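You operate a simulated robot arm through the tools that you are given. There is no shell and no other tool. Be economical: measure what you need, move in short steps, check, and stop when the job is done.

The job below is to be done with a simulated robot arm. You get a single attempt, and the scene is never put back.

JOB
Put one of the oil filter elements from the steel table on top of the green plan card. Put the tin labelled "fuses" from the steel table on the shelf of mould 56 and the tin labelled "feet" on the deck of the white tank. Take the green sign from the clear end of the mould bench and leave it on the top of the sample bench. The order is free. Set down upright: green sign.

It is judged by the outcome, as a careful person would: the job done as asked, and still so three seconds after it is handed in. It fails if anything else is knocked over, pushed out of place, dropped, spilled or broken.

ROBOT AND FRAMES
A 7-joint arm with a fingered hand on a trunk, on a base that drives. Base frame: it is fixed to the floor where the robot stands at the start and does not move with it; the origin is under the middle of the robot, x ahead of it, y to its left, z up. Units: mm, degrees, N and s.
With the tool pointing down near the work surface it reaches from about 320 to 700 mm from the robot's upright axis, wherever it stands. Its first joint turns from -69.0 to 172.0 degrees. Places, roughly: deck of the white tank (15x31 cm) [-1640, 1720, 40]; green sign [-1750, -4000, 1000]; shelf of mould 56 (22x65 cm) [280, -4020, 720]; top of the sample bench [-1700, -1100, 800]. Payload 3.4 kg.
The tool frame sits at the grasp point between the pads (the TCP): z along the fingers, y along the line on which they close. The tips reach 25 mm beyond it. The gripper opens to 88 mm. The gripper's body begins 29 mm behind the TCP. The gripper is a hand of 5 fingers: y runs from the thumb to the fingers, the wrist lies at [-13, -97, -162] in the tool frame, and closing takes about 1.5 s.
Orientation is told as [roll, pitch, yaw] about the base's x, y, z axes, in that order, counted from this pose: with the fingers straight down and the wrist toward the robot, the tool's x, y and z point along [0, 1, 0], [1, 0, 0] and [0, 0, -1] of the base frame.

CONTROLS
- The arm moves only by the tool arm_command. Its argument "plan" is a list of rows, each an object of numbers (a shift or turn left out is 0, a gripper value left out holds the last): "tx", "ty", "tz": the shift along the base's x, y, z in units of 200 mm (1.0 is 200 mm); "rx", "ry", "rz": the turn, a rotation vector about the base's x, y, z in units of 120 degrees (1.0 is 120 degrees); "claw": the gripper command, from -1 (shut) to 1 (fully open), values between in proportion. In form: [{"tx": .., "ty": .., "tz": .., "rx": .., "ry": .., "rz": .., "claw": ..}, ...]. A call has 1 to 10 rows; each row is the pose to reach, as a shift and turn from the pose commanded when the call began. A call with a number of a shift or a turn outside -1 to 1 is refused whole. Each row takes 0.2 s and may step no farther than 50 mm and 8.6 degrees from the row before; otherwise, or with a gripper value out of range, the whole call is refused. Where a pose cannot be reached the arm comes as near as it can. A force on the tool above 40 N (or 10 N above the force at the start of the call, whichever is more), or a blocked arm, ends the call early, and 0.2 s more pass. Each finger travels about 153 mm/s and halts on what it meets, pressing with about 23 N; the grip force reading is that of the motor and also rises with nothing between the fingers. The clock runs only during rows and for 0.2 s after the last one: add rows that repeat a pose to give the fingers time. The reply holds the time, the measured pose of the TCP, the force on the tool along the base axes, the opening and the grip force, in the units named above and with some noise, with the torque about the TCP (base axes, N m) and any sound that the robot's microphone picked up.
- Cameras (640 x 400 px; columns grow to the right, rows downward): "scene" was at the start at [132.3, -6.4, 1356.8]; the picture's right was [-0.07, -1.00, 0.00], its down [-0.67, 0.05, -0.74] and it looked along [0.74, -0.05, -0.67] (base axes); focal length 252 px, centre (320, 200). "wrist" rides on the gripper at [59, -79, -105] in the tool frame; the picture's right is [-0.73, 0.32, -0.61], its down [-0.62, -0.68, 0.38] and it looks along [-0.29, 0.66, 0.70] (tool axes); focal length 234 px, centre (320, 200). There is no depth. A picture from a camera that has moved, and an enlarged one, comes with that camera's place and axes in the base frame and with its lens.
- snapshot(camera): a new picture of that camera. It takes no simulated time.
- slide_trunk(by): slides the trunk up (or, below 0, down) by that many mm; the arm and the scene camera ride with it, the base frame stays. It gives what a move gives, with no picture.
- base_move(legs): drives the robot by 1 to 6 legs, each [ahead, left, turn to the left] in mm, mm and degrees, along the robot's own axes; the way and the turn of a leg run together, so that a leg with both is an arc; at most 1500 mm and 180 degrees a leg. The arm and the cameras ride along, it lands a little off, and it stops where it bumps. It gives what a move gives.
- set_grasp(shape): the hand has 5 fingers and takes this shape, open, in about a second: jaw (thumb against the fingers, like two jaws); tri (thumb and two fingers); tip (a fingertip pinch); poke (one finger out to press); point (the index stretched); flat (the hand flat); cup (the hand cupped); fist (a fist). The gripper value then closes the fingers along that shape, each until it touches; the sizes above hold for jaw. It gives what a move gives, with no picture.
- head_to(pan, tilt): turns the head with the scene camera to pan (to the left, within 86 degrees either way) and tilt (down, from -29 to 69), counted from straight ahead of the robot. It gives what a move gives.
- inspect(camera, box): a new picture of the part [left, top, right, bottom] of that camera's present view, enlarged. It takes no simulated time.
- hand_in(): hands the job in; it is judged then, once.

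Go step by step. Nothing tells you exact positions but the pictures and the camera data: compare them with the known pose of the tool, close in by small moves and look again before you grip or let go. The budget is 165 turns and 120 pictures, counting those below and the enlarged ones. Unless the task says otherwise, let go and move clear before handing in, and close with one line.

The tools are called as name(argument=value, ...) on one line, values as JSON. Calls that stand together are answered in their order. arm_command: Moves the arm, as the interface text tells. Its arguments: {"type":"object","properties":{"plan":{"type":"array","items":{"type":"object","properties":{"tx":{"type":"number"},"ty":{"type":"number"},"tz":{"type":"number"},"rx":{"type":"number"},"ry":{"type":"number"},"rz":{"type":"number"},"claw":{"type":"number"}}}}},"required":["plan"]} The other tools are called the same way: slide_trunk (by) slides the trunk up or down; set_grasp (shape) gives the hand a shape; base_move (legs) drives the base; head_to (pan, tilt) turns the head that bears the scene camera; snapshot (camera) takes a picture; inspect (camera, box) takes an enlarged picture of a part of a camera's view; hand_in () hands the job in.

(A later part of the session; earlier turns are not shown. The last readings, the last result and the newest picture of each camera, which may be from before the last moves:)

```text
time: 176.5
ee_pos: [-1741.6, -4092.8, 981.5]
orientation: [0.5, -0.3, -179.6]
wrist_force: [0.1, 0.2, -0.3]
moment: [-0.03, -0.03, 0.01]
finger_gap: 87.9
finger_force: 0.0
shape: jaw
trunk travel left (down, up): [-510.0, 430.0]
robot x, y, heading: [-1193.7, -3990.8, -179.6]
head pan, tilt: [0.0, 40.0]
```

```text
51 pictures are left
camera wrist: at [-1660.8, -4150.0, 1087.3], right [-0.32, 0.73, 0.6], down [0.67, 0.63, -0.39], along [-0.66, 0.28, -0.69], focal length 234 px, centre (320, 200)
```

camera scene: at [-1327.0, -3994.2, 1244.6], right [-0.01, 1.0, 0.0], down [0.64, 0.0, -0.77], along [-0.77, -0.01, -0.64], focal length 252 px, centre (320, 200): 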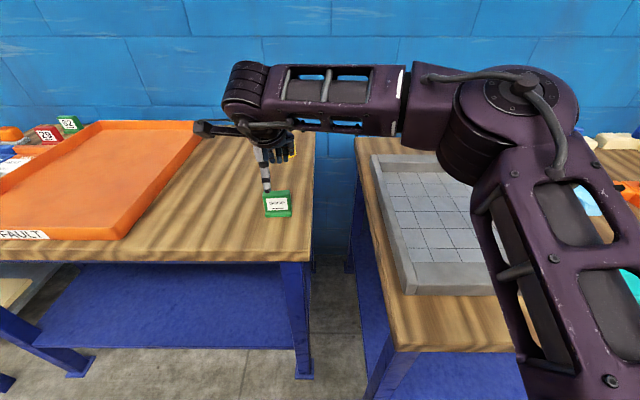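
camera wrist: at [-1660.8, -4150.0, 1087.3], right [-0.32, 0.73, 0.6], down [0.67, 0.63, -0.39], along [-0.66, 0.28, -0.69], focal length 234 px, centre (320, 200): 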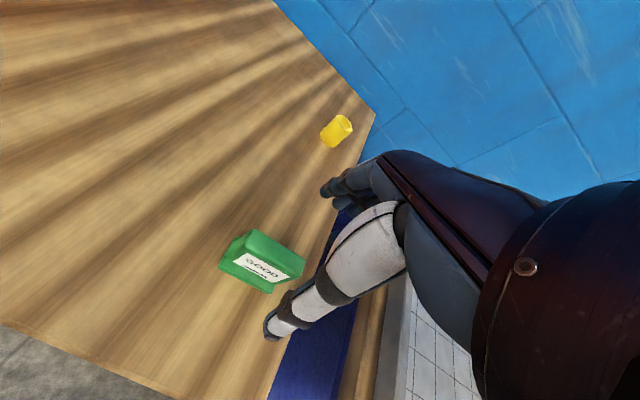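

Alignment looks right. I descend to z≈905 and look before closing.

arm_command(plan=[{"tx": -0.01, "ty": -0.005, "tz": -0.12, "claw": 1}, {"tx": -0.01, "ty": -0.005, "tz": -0.25}, {"tx": -0.01, "ty": -0.005, "tz": -0.38}, {"tx": -0.01, "ty": -0.005, "tz": -0.38}])

snapshot(camera="wrist")

inspect(camera="scene", box=[200, 130, 340, 240])

```text
time: 177.5
ee_pos: [-1743.3, -4091.7, 905.3]
orientation: [0.3, -0.4, -179.6]
wrist_force: [0.3, 0.8, -0.6]
moment: [0.0, 0.01, 0.0]
finger_gap: 88.0
finger_force: 0.0
shape: jaw
trunk travel left (down, up): [-510.0, 430.0]
robot x, y, heading: [-1193.6, -3995.1, -179.7]
head pan, tilt: [0.0, 40.0]
```

```text
50 pictures are left
camera wrist: at [-1662.6, -4149.7, 1010.7], right [-0.32, 0.73, 0.6], down [0.67, 0.63, -0.39], along [-0.66, 0.28, -0.69], focal length 234 px, centre (320, 200)
```

wrist: 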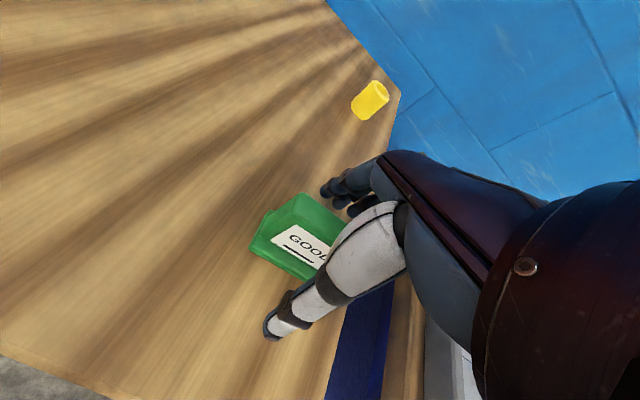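

```text
3.64 times, centred on (270, 185) of scene
camera zoom: at [-1326.3, -3994.4, 1244.6], right [-0.01, 1.0, 0.0], down [0.64, 0.0, -0.77], along [-0.77, 0.0, -0.64], focal length 917 px, centre (502, 254)
```

zoom: 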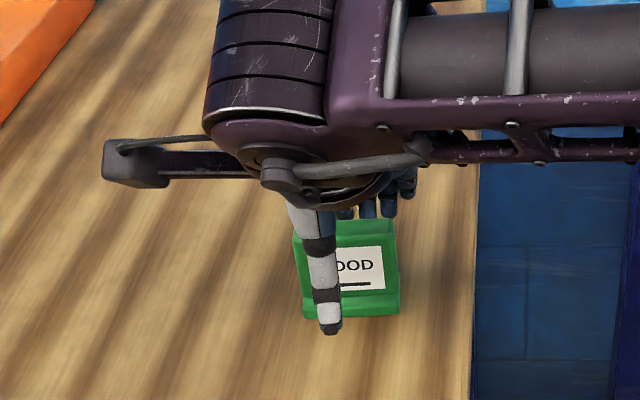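

The evidence agrees on the sign being between thumb and fingers. I close gradually.

arm_command(plan=[{"claw": 0.4}, {"claw": 0.1}, {"claw": -0.1}, {"claw": -0.2}, {"claw": -0.2}])

snapshot(camera="wrist")

inspect(camera="scene", box=[200, 130, 340, 240])

```text
time: 178.7
ee_pos: [-1743.4, -4092.0, 906.3]
orientation: [0.3, -0.4, -179.6]
wrist_force: [-0.6, 0.9, 0.6]
moment: [-0.02, -0.03, -0.01]
finger_gap: 35.6
finger_force: 0.1
shape: jaw
trunk travel left (down, up): [-510.0, 430.0]
robot x, y, heading: [-1190.2, -3997.7, -179.6]
head pan, tilt: [0.0, 40.0]
```

```text
48 pictures are left
camera wrist: at [-1662.9, -4149.7, 1010.9], right [-0.32, 0.73, 0.6], down [0.67, 0.63, -0.39], along [-0.66, 0.28, -0.69], focal length 234 px, centre (320, 200)
```

wrist: 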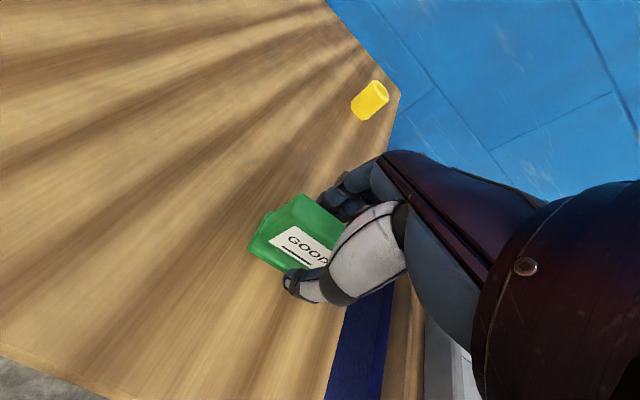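

```text
3.64 times, centred on (270, 185) of scene
camera zoom: at [-1326.6, -3994.4, 1244.6], right [-0.01, 1.0, 0.0], down [0.64, 0.0, -0.77], along [-0.77, 0.0, -0.64], focal length 917 px, centre (502, 254)
```

zoom: 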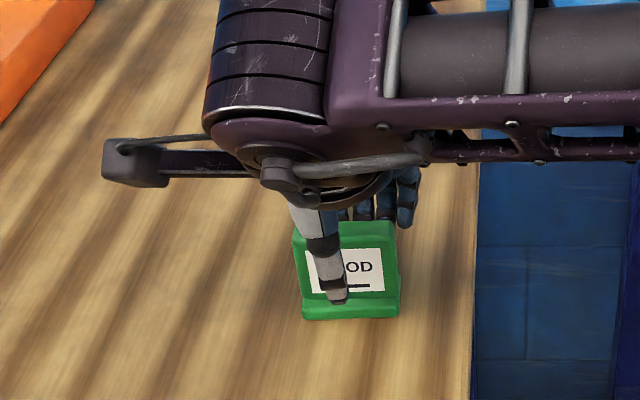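

The hand straddles the plate well. I close fully, then lift.

arm_command(plan=[{"claw": -0.5}, {"claw": -0.8}, {"claw": -1}, {"claw": -1}, {"claw": -1}, {"claw": -1}])

arm_command(plan=[{"tz": 0.05}, {"tz": 0.15}, {"tz": 0.35}, {"tz": 0.6}])

snapshot(camera="wrist")

inspect(camera="scene", box=[200, 80, 340, 190])

```text
time: 180.1
ee_pos: [-1742.7, -4092.3, 905.2]
orientation: [0.3, -0.5, -179.6]
wrist_force: [-0.3, -0.5, 0.1]
moment: [-0.02, 0.0, 0.03]
finger_gap: 12.0
finger_force: 22.7
shape: jaw
trunk travel left (down, up): [-510.0, 430.0]
robot x, y, heading: [-1190.7, -3991.1, -179.3]
head pan, tilt: [0.0, 40.0]
```

```text
time: 181.1
ee_pos: [-1741.0, -4091.8, 1025.7]
orientation: [0.3, -0.4, -179.6]
wrist_force: [-0.4, 0.0, 0.1]
moment: [-0.01, -0.02, 0.0]
finger_gap: 12.0
finger_force: 22.6
shape: jaw
trunk travel left (down, up): [-510.0, 430.0]
robot x, y, heading: [-1191.0, -3990.7, -179.4]
head pan, tilt: [0.0, 40.0]
```

```text
46 pictures are left
camera wrist: at [-1660.9, -4148.3, 1130.1], right [-0.32, 0.73, 0.6], down [0.67, 0.63, -0.39], along [-0.66, 0.28, -0.69], focal length 234 px, centre (320, 200)
```

wrist: 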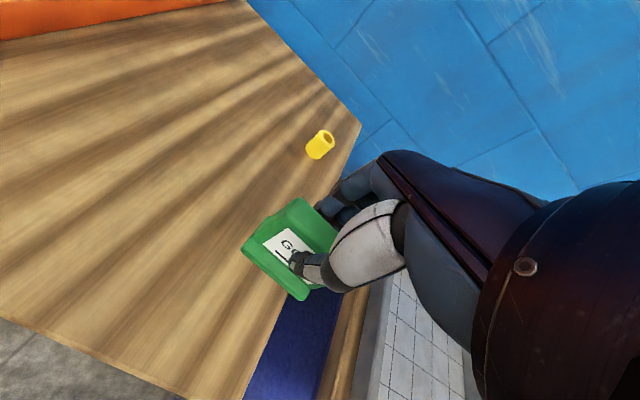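

```text
3.64 times, centred on (270, 135) of scene
camera zoom: at [-1325.5, -3994.7, 1244.7], right [-0.01, 1.0, 0.0], down [0.64, 0.0, -0.77], along [-0.77, 0.0, -0.64], focal length 917 px, centre (502, 436)
```

zoom: 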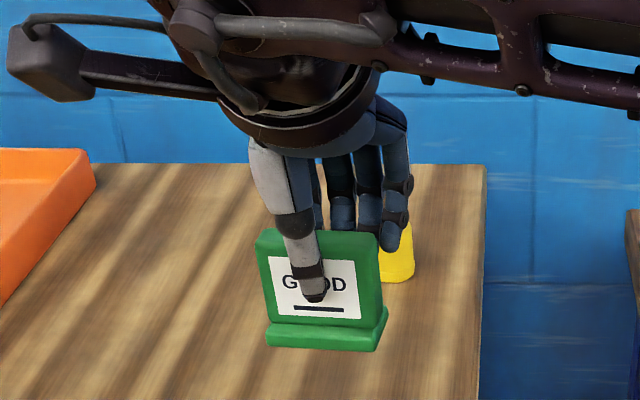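

The sign is held upright. I back off, drive along the aisle to the sample bench and look for a free spot.

base_move(legs=[[-500, 0, 0], [0, 0, -90], [1500, 0, 0], [1300, 0, 0]])

head_to(pan=65, tilt=25)

snapshot(camera="scene")

```text
time: 201.4
ee_pos: [-829.4, -550.1, 1024.2]
orientation: [0.4, -0.2, 90.5]
wrist_force: [0.1, -0.1, -0.5]
moment: [0.02, 0.03, -0.02]
finger_gap: 11.9
finger_force: 23.2
shape: jaw
trunk travel left (down, up): [-510.0, 430.0]
robot x, y, heading: [-731.4, -1100.0, 90.4]
head pan, tilt: [0.0, 40.0]
```

```text
time: 202.7
ee_pos: [-829.9, -549.9, 1022.7]
orientation: [0.4, -0.4, 90.5]
wrist_force: [0.4, -0.4, 0.3]
moment: [-0.02, 0.0, 0.0]
finger_gap: 12.0
finger_force: 22.9
shape: jaw
trunk travel left (down, up): [-510.0, 430.0]
robot x, y, heading: [-730.6, -1100.4, 90.6]
head pan, tilt: [65.0, 25.0]
```

```text
44 pictures are left
camera scene: at [-817.1, -1014.0, 1267.9], right [0.42, 0.91, 0.0], down [0.38, -0.18, -0.91], along [-0.82, 0.38, -0.42], focal length 252 px, centre (320, 200)
```

scene: 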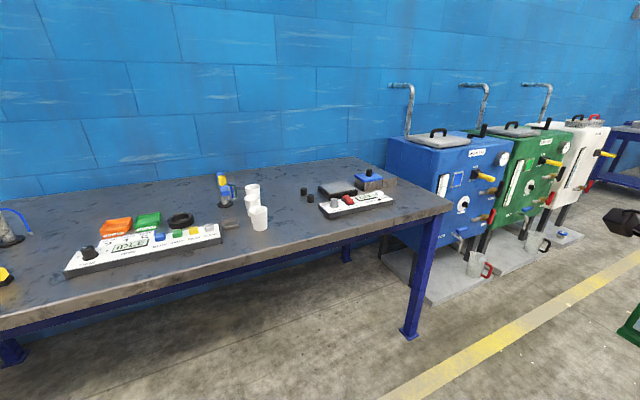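

The sample bench has a free area between the paper cups and the small white instrument, around (-1580, -760). I go face it.

base_move(legs=[[440, 0, 0], [0, 0, 89.5], [150, 0, 0]])

head_to(pan=15, tilt=40)

snapshot(camera="scene")

snapshot(camera="wrist")

```text
time: 210.2
ee_pos: [-1440.3, -754.3, 1022.4]
orientation: [0.4, -0.3, -179.9]
wrist_force: [-0.8, 0.6, -0.2]
moment: [-0.01, 0.0, -0.01]
finger_gap: 12.0
finger_force: 23.5
shape: jaw
trunk travel left (down, up): [-510.0, 430.0]
robot x, y, heading: [-886.6, -657.6, -180.0]
head pan, tilt: [65.0, 25.0]
```

```text
time: 211.3
ee_pos: [-1438.1, -753.2, 1023.9]
orientation: [0.4, -0.4, -179.9]
wrist_force: [-0.5, 0.3, 0.0]
moment: [0.01, 0.01, 0.0]
finger_gap: 11.8
finger_force: 23.3
shape: jaw
trunk travel left (down, up): [-510.0, 430.0]
robot x, y, heading: [-881.6, -658.5, -180.1]
head pan, tilt: [15.0, 40.0]
```

```text
43 pictures are left
camera scene: at [-1018.9, -681.7, 1244.6], right [-0.26, 0.97, 0.0], down [0.62, 0.17, -0.77], along [-0.74, -0.2, -0.64], focal length 252 px, centre (320, 200)
```

scene: 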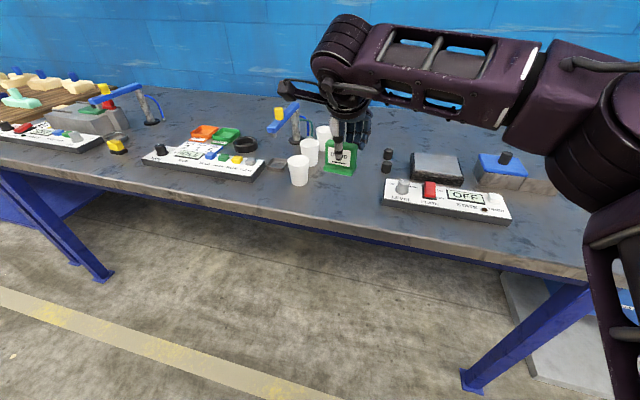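

```text
42 pictures are left
camera wrist: at [-1358.2, -811.3, 1129.4], right [-0.32, 0.73, 0.6], down [0.68, 0.62, -0.39], along [-0.66, 0.28, -0.69], focal length 234 px, centre (320, 200)
```

wrist: 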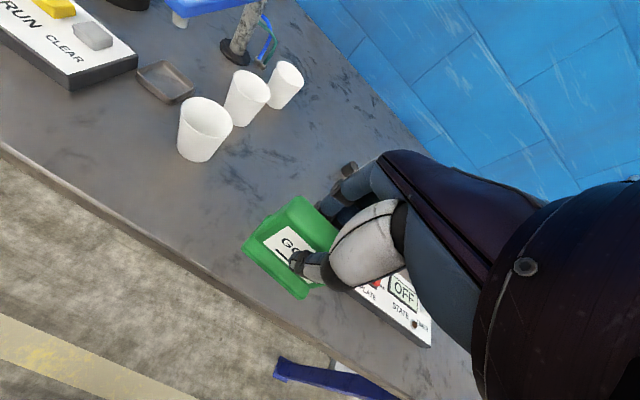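

The bench top is near z 860, with cups at (-1525, -870) and the instrument corner at (-1502, -656). I drive 92 mm forward so the sign is over (-1530, -755), then lower.

base_move(legs=[[92, 0, 0]])

arm_command(plan=[{"tz": -0.15}, {"tz": -0.3}, {"tz": -0.4}, {"tz": -0.45}])

snapshot(camera="scene")

snapshot(camera="wrist")

```text
time: 212.4
ee_pos: [-1529.1, -754.1, 1023.5]
orientation: [0.4, -0.2, -179.9]
wrist_force: [-0.2, 0.8, -0.4]
moment: [0.0, -0.01, -0.01]
finger_gap: 11.9
finger_force: 23.3
shape: jaw
trunk travel left (down, up): [-510.0, 430.0]
robot x, y, heading: [-978.2, -659.0, -179.7]
head pan, tilt: [15.0, 40.0]
```

```text
time: 213.4
ee_pos: [-1526.7, -752.7, 934.9]
orientation: [0.5, -0.5, -179.8]
wrist_force: [-0.1, -0.3, -0.4]
moment: [0.0, 0.01, -0.02]
finger_gap: 11.7
finger_force: 22.8
shape: jaw
trunk travel left (down, up): [-510.0, 430.0]
robot x, y, heading: [-977.5, -659.3, -179.9]
head pan, tilt: [15.0, 40.0]
```

```text
41 pictures are left
camera scene: at [-1108.9, -681.9, 1244.6], right [-0.26, 0.97, 0.0], down [0.62, 0.17, -0.77], along [-0.74, -0.2, -0.64], focal length 252 px, centre (320, 200)
```

scene: 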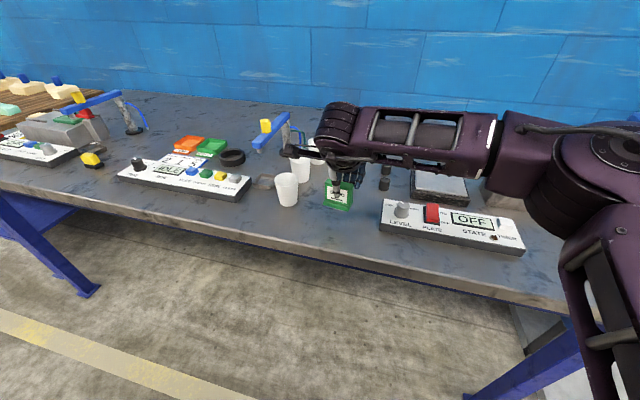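

```text
40 pictures are left
camera wrist: at [-1447.1, -811.0, 1038.7], right [-0.32, 0.73, 0.6], down [0.68, 0.62, -0.39], along [-0.66, 0.28, -0.69], focal length 234 px, centre (320, 200)
```

wrist: 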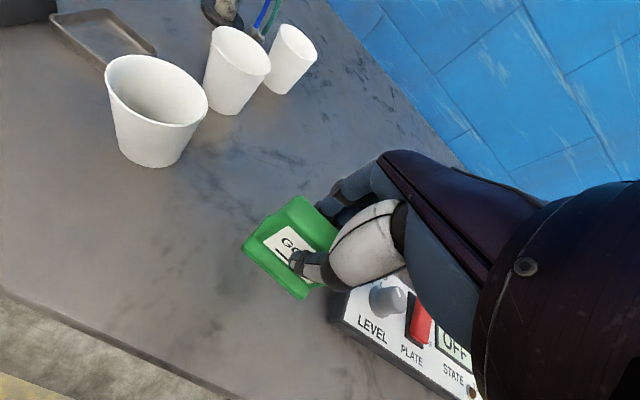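

arm_command(plan=[{"tz": -0.05}, {"tz": -0.1}, {"tz": -0.125}, {"tz": -0.145}, {"tz": -0.16}, {"tz": -0.175}])

inspect(camera="scene", box=[270, 140, 410, 250])

```text
time: 214.8
ee_pos: [-1528.0, -753.6, 899.0]
orientation: [0.4, -0.4, -179.9]
wrist_force: [-0.2, 0.4, -0.7]
moment: [0.03, 0.01, 0.01]
finger_gap: 12.0
finger_force: 22.9
shape: jaw
trunk travel left (down, up): [-510.0, 430.0]
robot x, y, heading: [-976.0, -660.2, -179.8]
head pan, tilt: [15.0, 40.0]
```

```text
3.64 times, centred on (340, 195) of scene
camera zoom: at [-1108.9, -681.9, 1244.6], right [-0.26, 0.97, 0.0], down [0.62, 0.17, -0.77], along [-0.74, -0.2, -0.64], focal length 917 px, centre (247, 218)
```

zoom: 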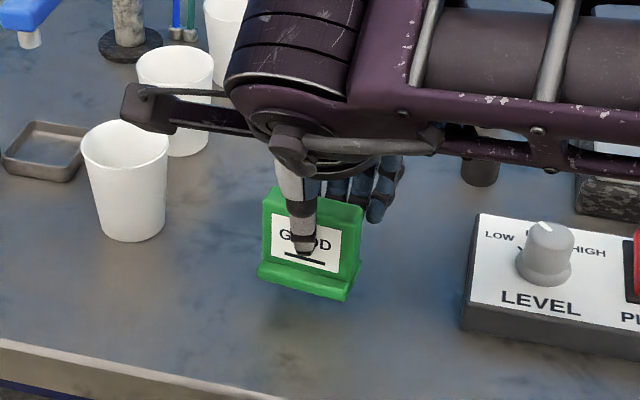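

The sign is still above the surface. I continue slowly.

arm_command(plan=[{"tz": -0.02}, {"tz": -0.04}, {"tz": -0.06}, {"tz": -0.08}, {"tz": -0.1}, {"tz": -0.12}])

inspect(camera="scene", box=[270, 140, 410, 250])

```text
time: 216.2
ee_pos: [-1527.9, -752.6, 875.3]
orientation: [0.5, -0.5, -179.8]
wrist_force: [-0.7, -0.4, 4.3]
moment: [-0.02, 0.05, 0.02]
finger_gap: 12.2
finger_force: 22.9
shape: jaw
trunk travel left (down, up): [-510.0, 430.0]
robot x, y, heading: [-974.8, -658.3, -180.0]
head pan, tilt: [15.0, 40.0]
```

```text
3.64 times, centred on (340, 195) of scene
camera zoom: at [-1108.0, -681.9, 1244.8], right [-0.26, 0.97, 0.0], down [0.62, 0.17, -0.77], along [-0.74, -0.2, -0.64], focal length 917 px, centre (247, 218)
```

zoom: 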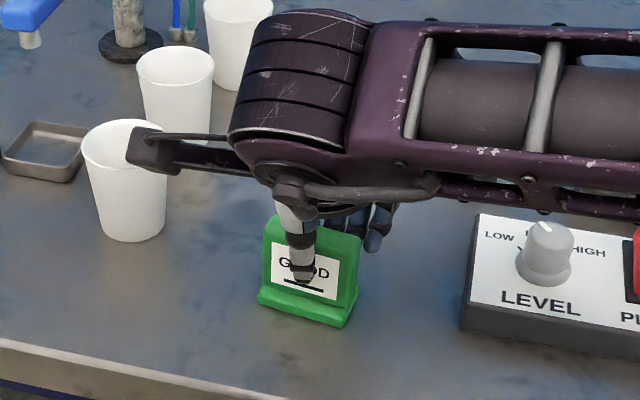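

Contact is reached at about z 875. I press 1.5 mm more to seat it and open gradually.

arm_command(plan=[{"tz": -0.008}, {"tz": -0.008}, {"tz": -0.006, "claw": -0.8}, {"tz": -0.006, "claw": -0.6}, {"tz": -0.006, "claw": -0.4}, {"tz": -0.006, "claw": 0}, {"tz": -0.006, "claw": 0.5}, {"tz": -0.006, "claw": 1}, {"tz": -0.006, "claw": 1}])

inspect(camera="scene", box=[270, 140, 410, 250])

```text
time: 218.2
ee_pos: [-1528.4, -751.4, 873.0]
orientation: [0.4, -0.5, -179.9]
wrist_force: [0.3, 0.4, -0.7]
moment: [0.02, 0.0, 0.02]
finger_gap: 87.9
finger_force: 0.1
shape: jaw
trunk travel left (down, up): [-510.0, 430.0]
robot x, y, heading: [-977.5, -658.4, -179.8]
head pan, tilt: [15.0, 40.0]
```

```text
3.64 times, centred on (340, 195) of scene
camera zoom: at [-1108.8, -681.9, 1244.6], right [-0.26, 0.97, 0.0], down [0.62, 0.17, -0.77], along [-0.74, -0.2, -0.64], focal length 917 px, centre (247, 218)
```

zoom: 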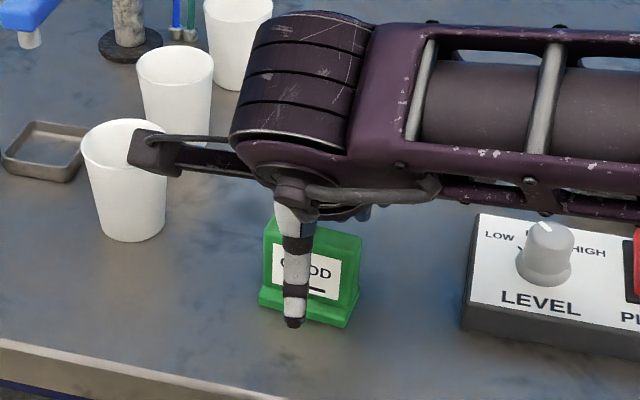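

The sign stands on its own. I lift clear, back away and check.

arm_command(plan=[{"tz": 0.1}, {"tz": 0.3}, {"tz": 0.55}, {"tz": 0.8}, {"tz": 1.0}])

base_move(legs=[[-300, 0, 0]])

snapshot(camera="scene")

```text
time: 219.4
ee_pos: [-1532.2, -754.8, 1074.8]
orientation: [0.4, -0.4, -179.7]
wrist_force: [0.6, 0.8, -0.1]
moment: [0.01, -0.01, -0.04]
finger_gap: 87.7
finger_force: 0.1
shape: jaw
trunk travel left (down, up): [-510.0, 430.0]
robot x, y, heading: [-975.3, -663.8, -180.0]
head pan, tilt: [15.0, 40.0]
```

```text
time: 221.5
ee_pos: [-1222.0, -757.6, 1075.6]
orientation: [0.5, -0.3, -179.6]
wrist_force: [0.3, 0.4, 0.2]
moment: [0.0, 0.02, 0.03]
finger_gap: 88.1
finger_force: 0.0
shape: jaw
trunk travel left (down, up): [-510.0, 430.0]
robot x, y, heading: [-667.9, -654.7, -179.6]
head pan, tilt: [15.0, 40.0]
```

```text
36 pictures are left
camera scene: at [-797.9, -681.2, 1244.7], right [-0.27, 0.96, 0.0], down [0.62, 0.17, -0.77], along [-0.74, -0.2, -0.64], focal length 252 px, centre (320, 200)
```

scene: 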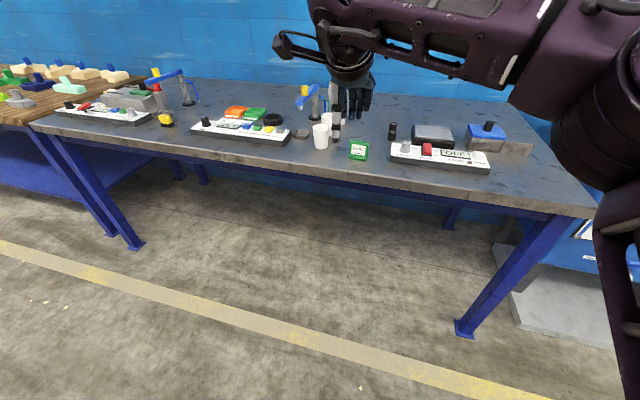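

The sign stands upright on the sample bench. Last task: the filter. I drive around the right end of the steel table to its far side.

base_move(legs=[[0, 0, 179.6], [0, -620, 0]])

head_to(pan=20, tilt=15)

snapshot(camera="scene")

```text
time: 232.5
ee_pos: [-69.0, -1126.9, 1074.7]
orientation: [0.4, -0.4, 5.1]
wrist_force: [0.0, -0.1, -0.2]
moment: [0.0, 0.03, -0.03]
finger_gap: 87.9
finger_force: 0.1
shape: jaw
trunk travel left (down, up): [-510.0, 430.0]
robot x, y, heading: [-615.9, -1269.6, 5.1]
head pan, tilt: [15.0, 40.0]
```

```text
time: 233.4
ee_pos: [-71.6, -1126.2, 1074.8]
orientation: [0.4, -0.4, 5.1]
wrist_force: [-0.4, 1.5, 0.0]
moment: [-0.02, 0.01, -0.01]
finger_gap: 88.0
finger_force: 0.0
shape: jaw
trunk travel left (down, up): [-510.0, 430.0]
robot x, y, heading: [-614.6, -1269.8, 4.9]
head pan, tilt: [20.0, 15.0]
```

```text
35 pictures are left
camera scene: at [-483.5, -1228.2, 1284.1], right [0.42, -0.91, 0.0], down [-0.24, -0.11, -0.97], along [0.88, 0.41, -0.26], focal length 252 px, centre (320, 200)
```

scene: 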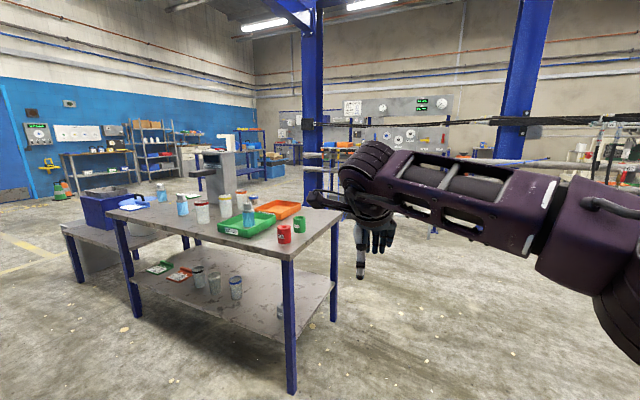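

The way past the table's right end is clear. I straighten and drive to the far side.

base_move(legs=[[0, 0, -5], [1500, 0, 0], [350, 0, 0]])

head_to(pan=75, tilt=25)

snapshot(camera="scene")

```text
time: 243.2
ee_pos: [1801.2, -1140.9, 1074.6]
orientation: [0.3, -0.2, 1.4]
wrist_force: [0.3, -0.3, 0.6]
moment: [0.02, 0.0, 0.03]
finger_gap: 88.0
finger_force: 0.1
shape: jaw
trunk travel left (down, up): [-510.0, 430.0]
robot x, y, heading: [1246.9, -1250.2, 1.3]
head pan, tilt: [20.0, 15.0]
```

```text
time: 244.5
ee_pos: [1802.0, -1140.4, 1075.2]
orientation: [0.3, -0.4, 1.2]
wrist_force: [0.3, -0.3, -0.8]
moment: [-0.05, -0.02, 0.02]
finger_gap: 87.9
finger_force: 0.1
shape: jaw
trunk travel left (down, up): [-510.0, 430.0]
robot x, y, heading: [1243.7, -1245.7, 1.1]
head pan, tilt: [75.0, 25.0]
```

```text
34 pictures are left
camera scene: at [1316.6, -1157.4, 1267.9], right [0.97, -0.24, 0.0], down [-0.1, -0.41, -0.91], along [0.22, 0.88, -0.42], focal length 252 px, centre (320, 200)
```

scene: 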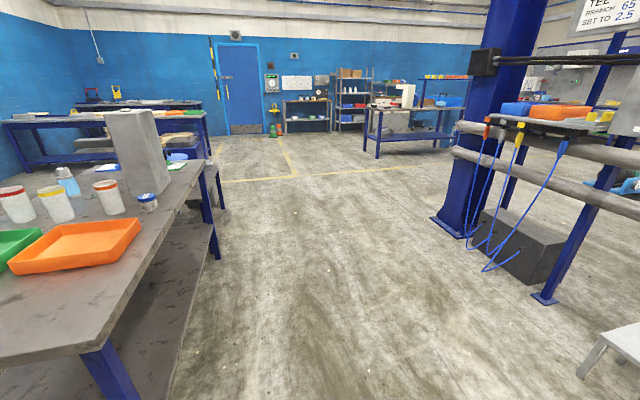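

Clear corridor. I strafe left along the far side, then turn to face the table.

base_move(legs=[[0, 0, -1.1], [0, 1500, 0], [30, 370, 0], [0, 0, 178]])

head_to(pan=0, tilt=45)

snapshot(camera="scene")

snapshot(camera="wrist")

```text
time: 261.6
ee_pos: [703.8, 530.4, 1074.1]
orientation: [0.4, -0.4, -179.3]
wrist_force: [-0.1, 0.7, 0.1]
moment: [-0.02, -0.01, 0.0]
finger_gap: 87.8
finger_force: 0.1
shape: jaw
trunk travel left (down, up): [-510.0, 430.0]
robot x, y, heading: [1259.4, 629.7, -179.3]
head pan, tilt: [75.0, 25.0]
```

```text
time: 263.1
ee_pos: [703.0, 528.8, 1074.3]
orientation: [0.4, -0.3, -179.3]
wrist_force: [-0.5, -0.1, -1.1]
moment: [-0.03, 0.02, 0.02]
finger_gap: 87.9
finger_force: 0.0
shape: jaw
trunk travel left (down, up): [-510.0, 430.0]
robot x, y, heading: [1259.8, 632.7, -179.4]
head pan, tilt: [0.0, 45.0]
```

```text
33 pictures are left
camera scene: at [1127.7, 630.2, 1237.4], right [-0.01, 1.0, 0.0], down [0.71, 0.01, -0.71], along [-0.71, -0.01, -0.71], focal length 252 px, centre (320, 200)
```

scene: 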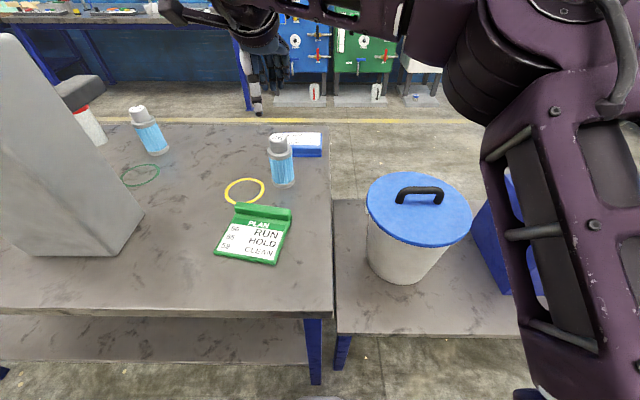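

```text
32 pictures are left
camera wrist: at [784.6, 472.5, 1179.6], right [-0.33, 0.73, 0.6], down [0.67, 0.63, -0.39], along [-0.66, 0.28, -0.69], focal length 234 px, centre (320, 200)
```

wrist: 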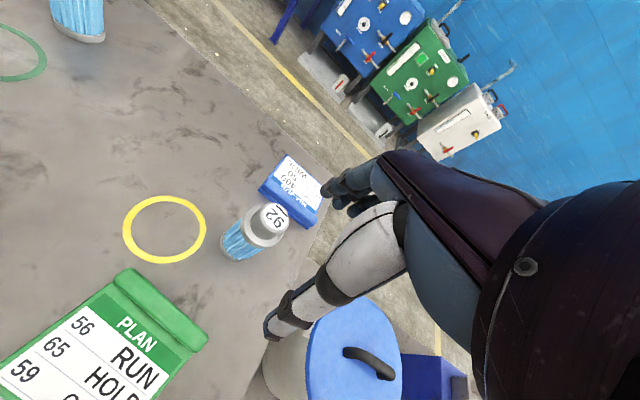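

The card reads "PLAN" and its flat part is centred near (812, 490). Filter 92's base is near (620, 527). I drive 60 mm closer and zoom in on the filter.

base_move(legs=[[65, 0, -0.6]])

inspect(camera="scene", box=[210, 100, 350, 210])

inspect(camera="wrist", box=[180, 150, 380, 290])

```text
time: 264.2
ee_pos: [643.9, 535.0, 1075.0]
orientation: [0.4, -0.4, -180.0]
wrist_force: [0.2, 0.3, -0.4]
moment: [-0.02, 0.05, 0.03]
finger_gap: 87.9
finger_force: 0.1
shape: jaw
trunk travel left (down, up): [-510.0, 430.0]
robot x, y, heading: [1201.4, 630.4, -180.0]
head pan, tilt: [0.0, 45.0]
stopped in leg 1: the robot was blocked; the commanded pose is now the measured one
```

```text
3.64 times, centred on (280, 155) of scene
camera zoom: at [1069.4, 631.1, 1237.5], right [0.0, 1.0, 0.0], down [0.71, 0.0, -0.71], along [-0.71, 0.0, -0.71], focal length 917 px, centre (466, 364)
```

zoom: 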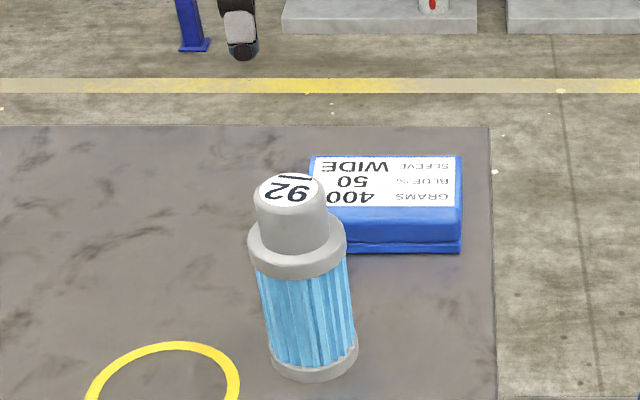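

```text
2.86 times, centred on (280, 220) of wrist
camera zoom: at [724.1, 477.4, 1179.6], right [-0.32, 0.73, 0.6], down [0.68, 0.62, -0.39], along [-0.66, 0.28, -0.69], focal length 669 px, centre (434, 143)
```

zoom: 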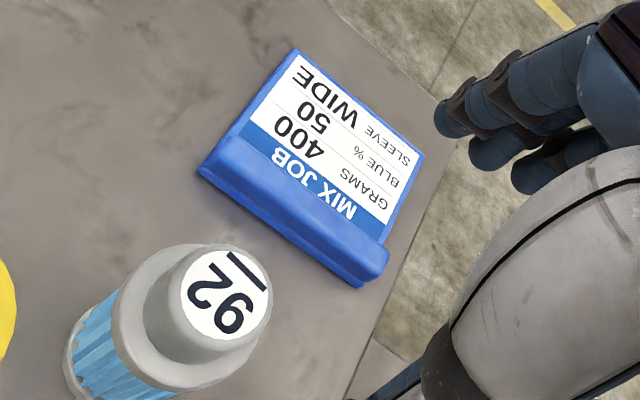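

The robot touched something (probably the low bench edge), so I back off slightly. The filter is ~60 mm wide with a 43 mm cap, top near z 937, centre (622, 528); I'll grip the cap. I line up above it.

base_move(legs=[[-20, 0, 0]])

arm_command(plan=[{"tx": -0.1, "ty": -0.03, "tz": -0.1, "claw": 1}, {"tx": -0.2, "ty": -0.03, "tz": -0.25}, {"tx": -0.2, "ty": -0.03, "tz": -0.4}])

snapshot(camera="scene")

snapshot(camera="wrist")

```text
time: 265.0
ee_pos: [663.8, 536.1, 1073.5]
orientation: [0.4, -0.3, -179.9]
wrist_force: [-0.2, -0.4, 0.1]
moment: [-0.03, 0.01, 0.0]
finger_gap: 87.8
finger_force: 0.0
shape: jaw
trunk travel left (down, up): [-510.0, 430.0]
robot x, y, heading: [1220.3, 631.3, -179.6]
head pan, tilt: [0.0, 45.0]
```

```text
time: 265.8
ee_pos: [622.7, 530.7, 992.5]
orientation: [0.4, -0.2, -179.9]
wrist_force: [0.1, 0.9, 0.2]
moment: [0.01, -0.05, 0.01]
finger_gap: 88.0
finger_force: 0.0
shape: jaw
trunk travel left (down, up): [-510.0, 430.0]
robot x, y, heading: [1220.7, 629.2, -179.9]
head pan, tilt: [0.0, 45.0]
```

```text
29 pictures are left
camera scene: at [1088.0, 631.3, 1237.3], right [0.0, 1.0, 0.0], down [0.71, 0.0, -0.71], along [-0.71, 0.0, -0.71], focal length 252 px, centre (320, 200)
```

scene: 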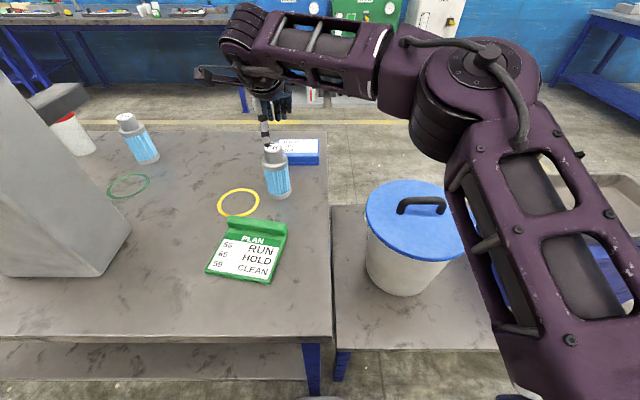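

```text
28 pictures are left
camera wrist: at [703.0, 471.6, 1097.5], right [-0.32, 0.73, 0.6], down [0.68, 0.62, -0.39], along [-0.66, 0.28, -0.69], focal length 234 px, centre (320, 200)
```

wrist: 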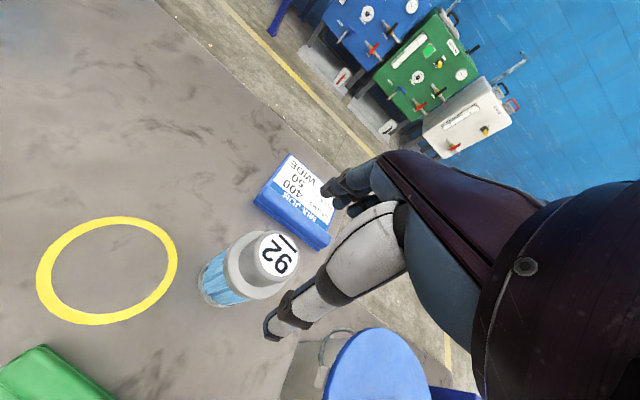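

The cap is at about (622, 526, top 933), nearly under the hand. I descend to z≈920.

arm_command(plan=[{"ty": -0.02, "tz": -0.12, "claw": 1}, {"ty": -0.02, "tz": -0.24}, {"ty": -0.02, "tz": -0.33}, {"ty": -0.02, "tz": -0.36}])

snapshot(camera="wrist")

inspect(camera="scene", box=[210, 100, 350, 210])

```text
time: 266.8
ee_pos: [623.9, 526.2, 920.8]
orientation: [0.4, -0.4, -179.8]
wrist_force: [0.5, 0.2, -1.0]
moment: [-0.02, 0.02, -0.04]
finger_gap: 87.7
finger_force: 0.1
shape: jaw
trunk travel left (down, up): [-510.0, 430.0]
robot x, y, heading: [1221.0, 629.0, -180.0]
head pan, tilt: [0.0, 45.0]
```

```text
27 pictures are left
camera wrist: at [703.8, 467.8, 1025.7], right [-0.32, 0.73, 0.6], down [0.68, 0.62, -0.39], along [-0.66, 0.28, -0.69], focal length 234 px, centre (320, 200)
```

wrist: 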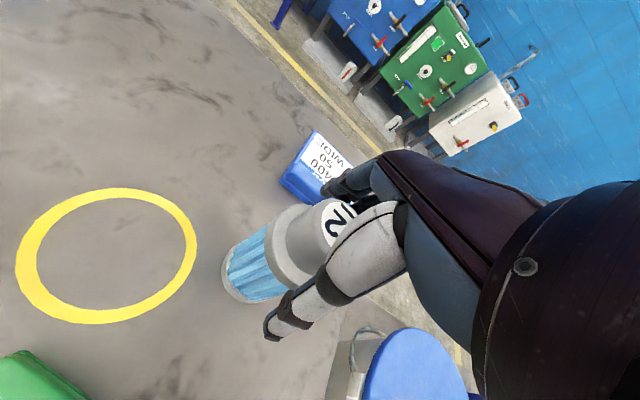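

```text
3.64 times, centred on (280, 155) of scene
camera zoom: at [1088.4, 631.1, 1237.3], right [0.0, 1.0, 0.0], down [0.71, 0.0, -0.71], along [-0.71, 0.0, -0.71], focal length 917 px, centre (466, 364)
```

zoom: 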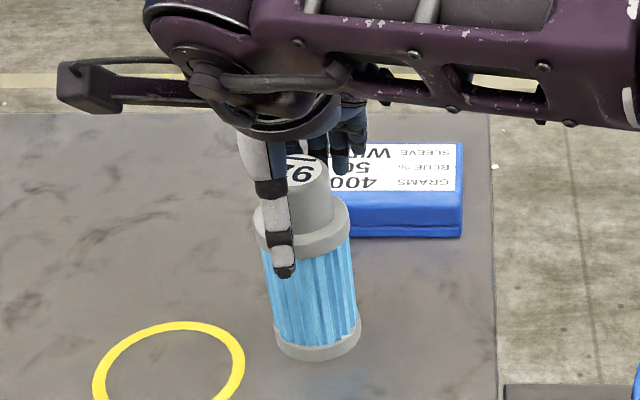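

The finger tips are level with the upper flange, so I raise 10 mm to grip just the cap, nudge +y by 4 mm, and close.

arm_command(plan=[{"ty": 0.02, "tz": 0.05, "claw": 1}, {"ty": 0.02, "tz": 0.05, "claw": 0.5}, {"ty": 0.02, "tz": 0.05, "claw": 0.2}, {"ty": 0.02, "tz": 0.05, "claw": 0}, {"ty": 0.02, "tz": 0.05, "claw": -0.3}, {"ty": 0.02, "tz": 0.05, "claw": -0.6}, {"ty": 0.02, "tz": 0.05, "claw": -1}, {"ty": 0.02, "tz": 0.05, "claw": -1}, {"ty": 0.02, "tz": 0.05, "claw": -1}])

snapshot(camera="wrist")

inspect(camera="scene", box=[210, 100, 350, 210])

```text
time: 268.8
ee_pos: [623.7, 529.7, 930.8]
orientation: [0.4, -0.4, -179.8]
wrist_force: [-0.1, -1.2, -0.6]
moment: [0.0, -0.03, -0.01]
finger_gap: 34.0
finger_force: 23.1
shape: jaw
trunk travel left (down, up): [-510.0, 430.0]
robot x, y, heading: [1220.8, 630.1, -180.1]
head pan, tilt: [0.0, 45.0]
```

```text
25 pictures are left
camera wrist: at [702.7, 471.5, 1036.6], right [-0.32, 0.73, 0.6], down [0.68, 0.62, -0.39], along [-0.66, 0.28, -0.69], focal length 234 px, centre (320, 200)
```

wrist: 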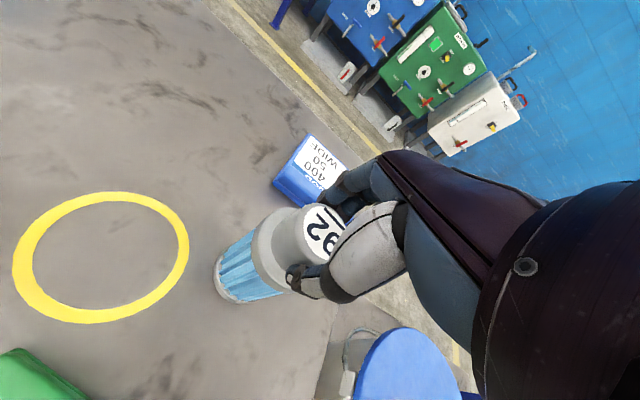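

```text
3.64 times, centred on (280, 155) of scene
camera zoom: at [1088.2, 631.1, 1237.3], right [0.0, 1.0, 0.0], down [0.71, 0.0, -0.71], along [-0.71, 0.0, -0.71], focal length 917 px, centre (466, 364)
```

zoom: 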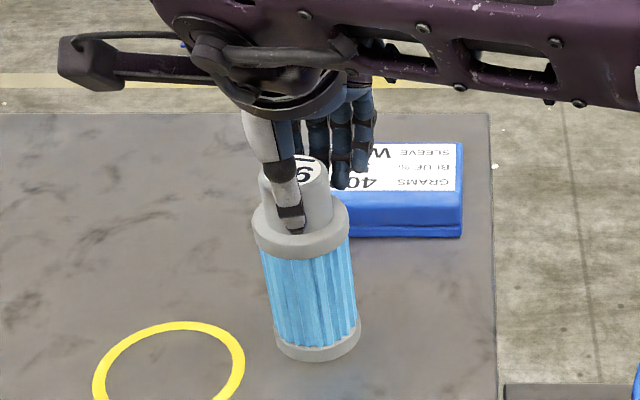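

The cap is gripped. I lift a little and check that it hangs straight.

arm_command(plan=[{"tz": 0.05}, {"tz": 0.15}, {"tz": 0.25}, {"tz": 0.25}])

snapshot(camera="wrist")

snapshot(camera="scene")

```text
time: 269.8
ee_pos: [622.7, 530.1, 980.8]
orientation: [0.5, -0.1, -179.9]
wrist_force: [-0.2, 0.4, -1.0]
moment: [0.02, 0.0, 0.0]
finger_gap: 34.0
finger_force: 23.0
shape: jaw
trunk travel left (down, up): [-510.0, 430.0]
robot x, y, heading: [1219.8, 635.2, -179.9]
head pan, tilt: [0.0, 45.0]
```

```text
23 pictures are left
camera wrist: at [702.5, 471.8, 1086.7], right [-0.32, 0.73, 0.6], down [0.68, 0.62, -0.39], along [-0.66, 0.28, -0.7], focal length 234 px, centre (320, 200)
```

wrist: 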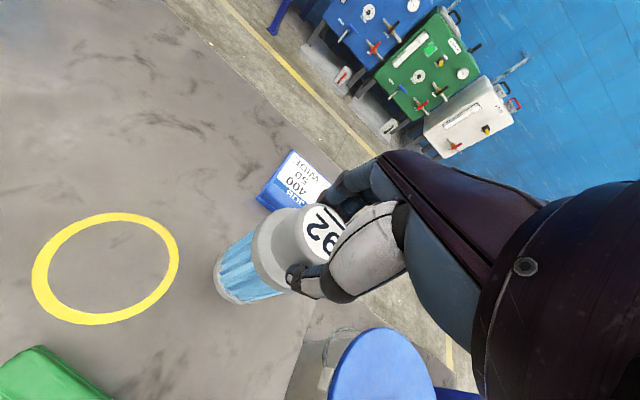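

```text
22 pictures are left
camera scene: at [1087.7, 631.0, 1237.2], right [0.0, 1.0, 0.0], down [0.71, 0.0, -0.71], along [-0.71, 0.0, -0.71], focal length 252 px, centre (320, 200)
```

scene: 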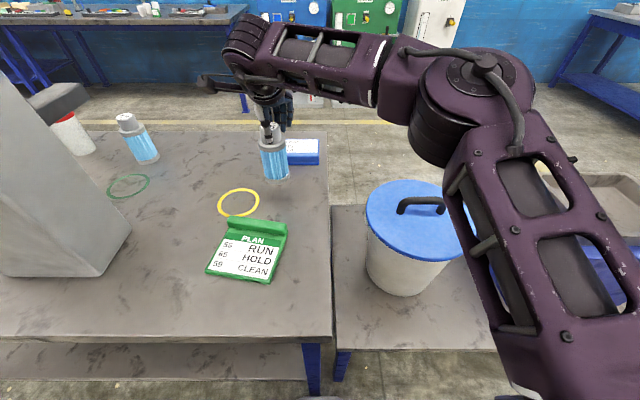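

The filter hangs straight. I raise it a bit more and move it by base over the flat part of the PLAN card at about (810, 487).

arm_command(plan=[{"tz": 0.15}, {"tz": 0.15}])

base_move(legs=[[-187, 43, 0]])

snapshot(camera="scene")

snapshot(camera="wrist")

```text
time: 270.4
ee_pos: [623.8, 527.1, 1012.5]
orientation: [0.5, -0.2, -179.9]
wrist_force: [0.2, 0.1, -1.6]
moment: [-0.02, -0.02, 0.0]
finger_gap: 33.8
finger_force: 23.0
shape: jaw
trunk travel left (down, up): [-510.0, 430.0]
robot x, y, heading: [1220.3, 633.8, -179.8]
head pan, tilt: [0.0, 45.0]
```

```text
time: 271.9
ee_pos: [808.2, 486.4, 1011.6]
orientation: [0.4, -0.3, -179.9]
wrist_force: [0.0, -0.1, -2.1]
moment: [-0.01, -0.01, -0.01]
finger_gap: 33.8
finger_force: 23.1
shape: jaw
trunk travel left (down, up): [-510.0, 430.0]
robot x, y, heading: [1406.5, 592.1, -179.7]
head pan, tilt: [0.0, 45.0]
```

```text
21 pictures are left
camera scene: at [1273.5, 588.4, 1237.4], right [0.0, 1.0, 0.0], down [0.71, 0.0, -0.71], along [-0.71, 0.0, -0.71], focal length 252 px, centre (320, 200)
```

scene: 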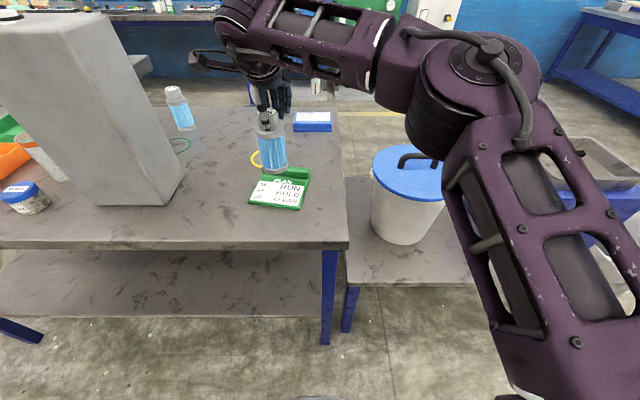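

```text
20 pictures are left
camera wrist: at [888.4, 427.7, 1117.2], right [-0.32, 0.73, 0.6], down [0.68, 0.62, -0.39], along [-0.66, 0.28, -0.69], focal length 234 px, centre (320, 200)
```

wrist: 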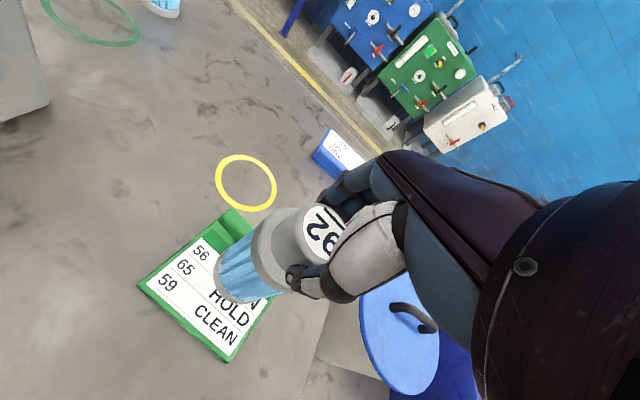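

Both views agree that the filter is over the centre of the card's flat part. I lower it.

arm_command(plan=[{"tz": -0.12}, {"tz": -0.22}, {"tz": -0.27}, {"tz": -0.29}])

inspect(camera="scene", box=[210, 110, 350, 220])

```text
time: 272.9
ee_pos: [808.4, 486.5, 950.9]
orientation: [0.5, -0.2, -179.9]
wrist_force: [0.3, 0.2, -1.9]
moment: [-0.02, -0.01, -0.02]
finger_gap: 33.9
finger_force: 23.1
shape: jaw
trunk travel left (down, up): [-510.0, 430.0]
robot x, y, heading: [1406.8, 590.1, -179.8]
head pan, tilt: [0.0, 45.0]
```

```text
3.64 times, centred on (280, 165) of scene
camera zoom: at [1272.6, 588.5, 1237.3], right [0.0, 1.0, 0.0], down [0.71, 0.0, -0.71], along [-0.71, 0.0, -0.71], focal length 917 px, centre (466, 327)
```

zoom: 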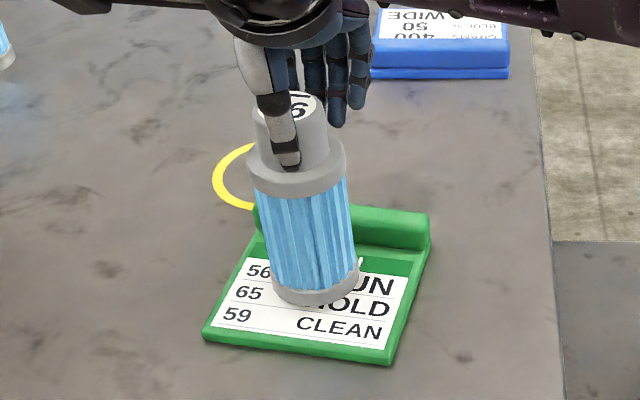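

arm_command(plan=[{"tz": -0.015}, {"tz": -0.025}, {"tz": -0.035}, {"tz": -0.045}, {"tz": -0.055}])

```text
time: 274.1
ee_pos: [808.4, 486.7, 940.2]
orientation: [0.5, -0.3, -179.8]
wrist_force: [1.4, 0.2, -1.4]
moment: [0.0, -0.01, 0.02]
finger_gap: 34.1
finger_force: 23.1
shape: jaw
trunk travel left (down, up): [-510.0, 430.0]
robot x, y, heading: [1406.0, 589.4, -179.9]
head pan, tilt: [0.0, 45.0]
```

arm_command(plan=[{"tz": -0.008}, {"tz": -0.016}, {"tz": -0.024}, {"tz": -0.032}])

inspect(camera="scene", box=[210, 110, 350, 220])

```text
time: 275.1
ee_pos: [810.2, 486.6, 939.6]
orientation: [0.6, -0.6, -179.9]
wrist_force: [-2.4, 3.2, 19.7]
moment: [0.01, 0.15, -0.01]
finger_gap: 35.4
finger_force: 22.7
shape: jaw
trunk travel left (down, up): [-510.0, 430.0]
robot x, y, heading: [1404.1, 588.1, -180.1]
head pan, tilt: [0.0, 45.0]
```

```text
3.64 times, centred on (280, 165) of scene
camera zoom: at [1275.9, 589.7, 1237.9], right [0.0, 1.0, 0.0], down [0.71, 0.0, -0.71], along [-0.71, 0.0, -0.71], focal length 917 px, centre (466, 327)
```

zoom: 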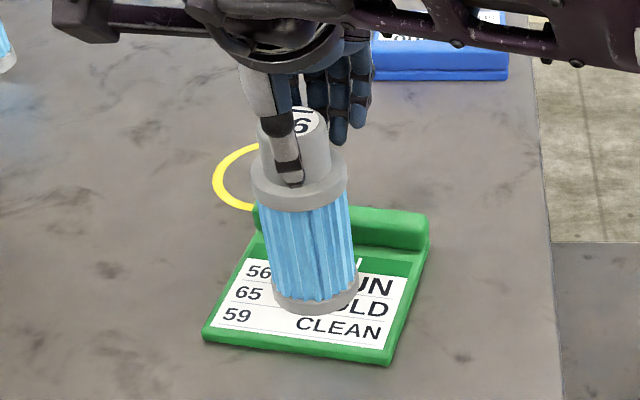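

The filter is seated on the card. I ease off the pressure and open gradually.

arm_command(plan=[{"tz": 0.015}, {"tz": 0.015}, {"tz": 0.015, "claw": -0.3}, {"tz": 0.015, "claw": -0.1}, {"tz": 0.015, "claw": 0.1}, {"tz": 0.015, "claw": 0.4}, {"tz": 0.015, "claw": 0.7}, {"tz": 0.015, "claw": 1}, {"tz": 0.015, "claw": 1}, {"tz": 0.015, "claw": 1}])

inspect(camera="scene", box=[210, 110, 350, 220])

```text
time: 277.4
ee_pos: [808.7, 486.5, 939.1]
orientation: [0.3, -0.4, -179.9]
wrist_force: [-0.6, 0.3, -0.4]
moment: [-0.02, -0.01, 0.01]
finger_gap: 87.9
finger_force: 0.1
shape: jaw
trunk travel left (down, up): [-510.0, 430.0]
robot x, y, heading: [1407.7, 586.9, -180.1]
head pan, tilt: [0.0, 45.0]
```

```text
3.64 times, centred on (280, 165) of scene
camera zoom: at [1273.0, 588.6, 1237.3], right [0.0, 1.0, 0.0], down [0.71, 0.0, -0.71], along [-0.71, 0.0, -0.71], focal length 917 px, centre (466, 327)
```

zoom: 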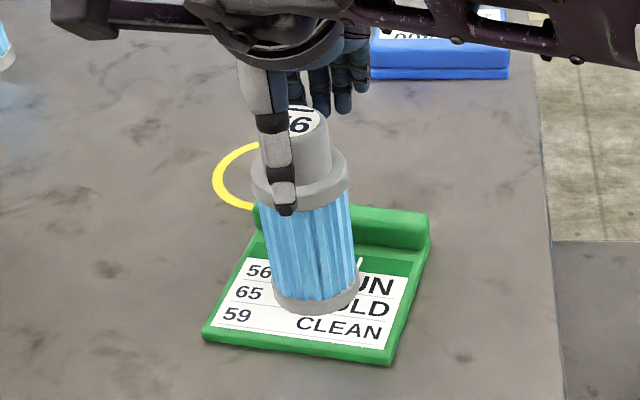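

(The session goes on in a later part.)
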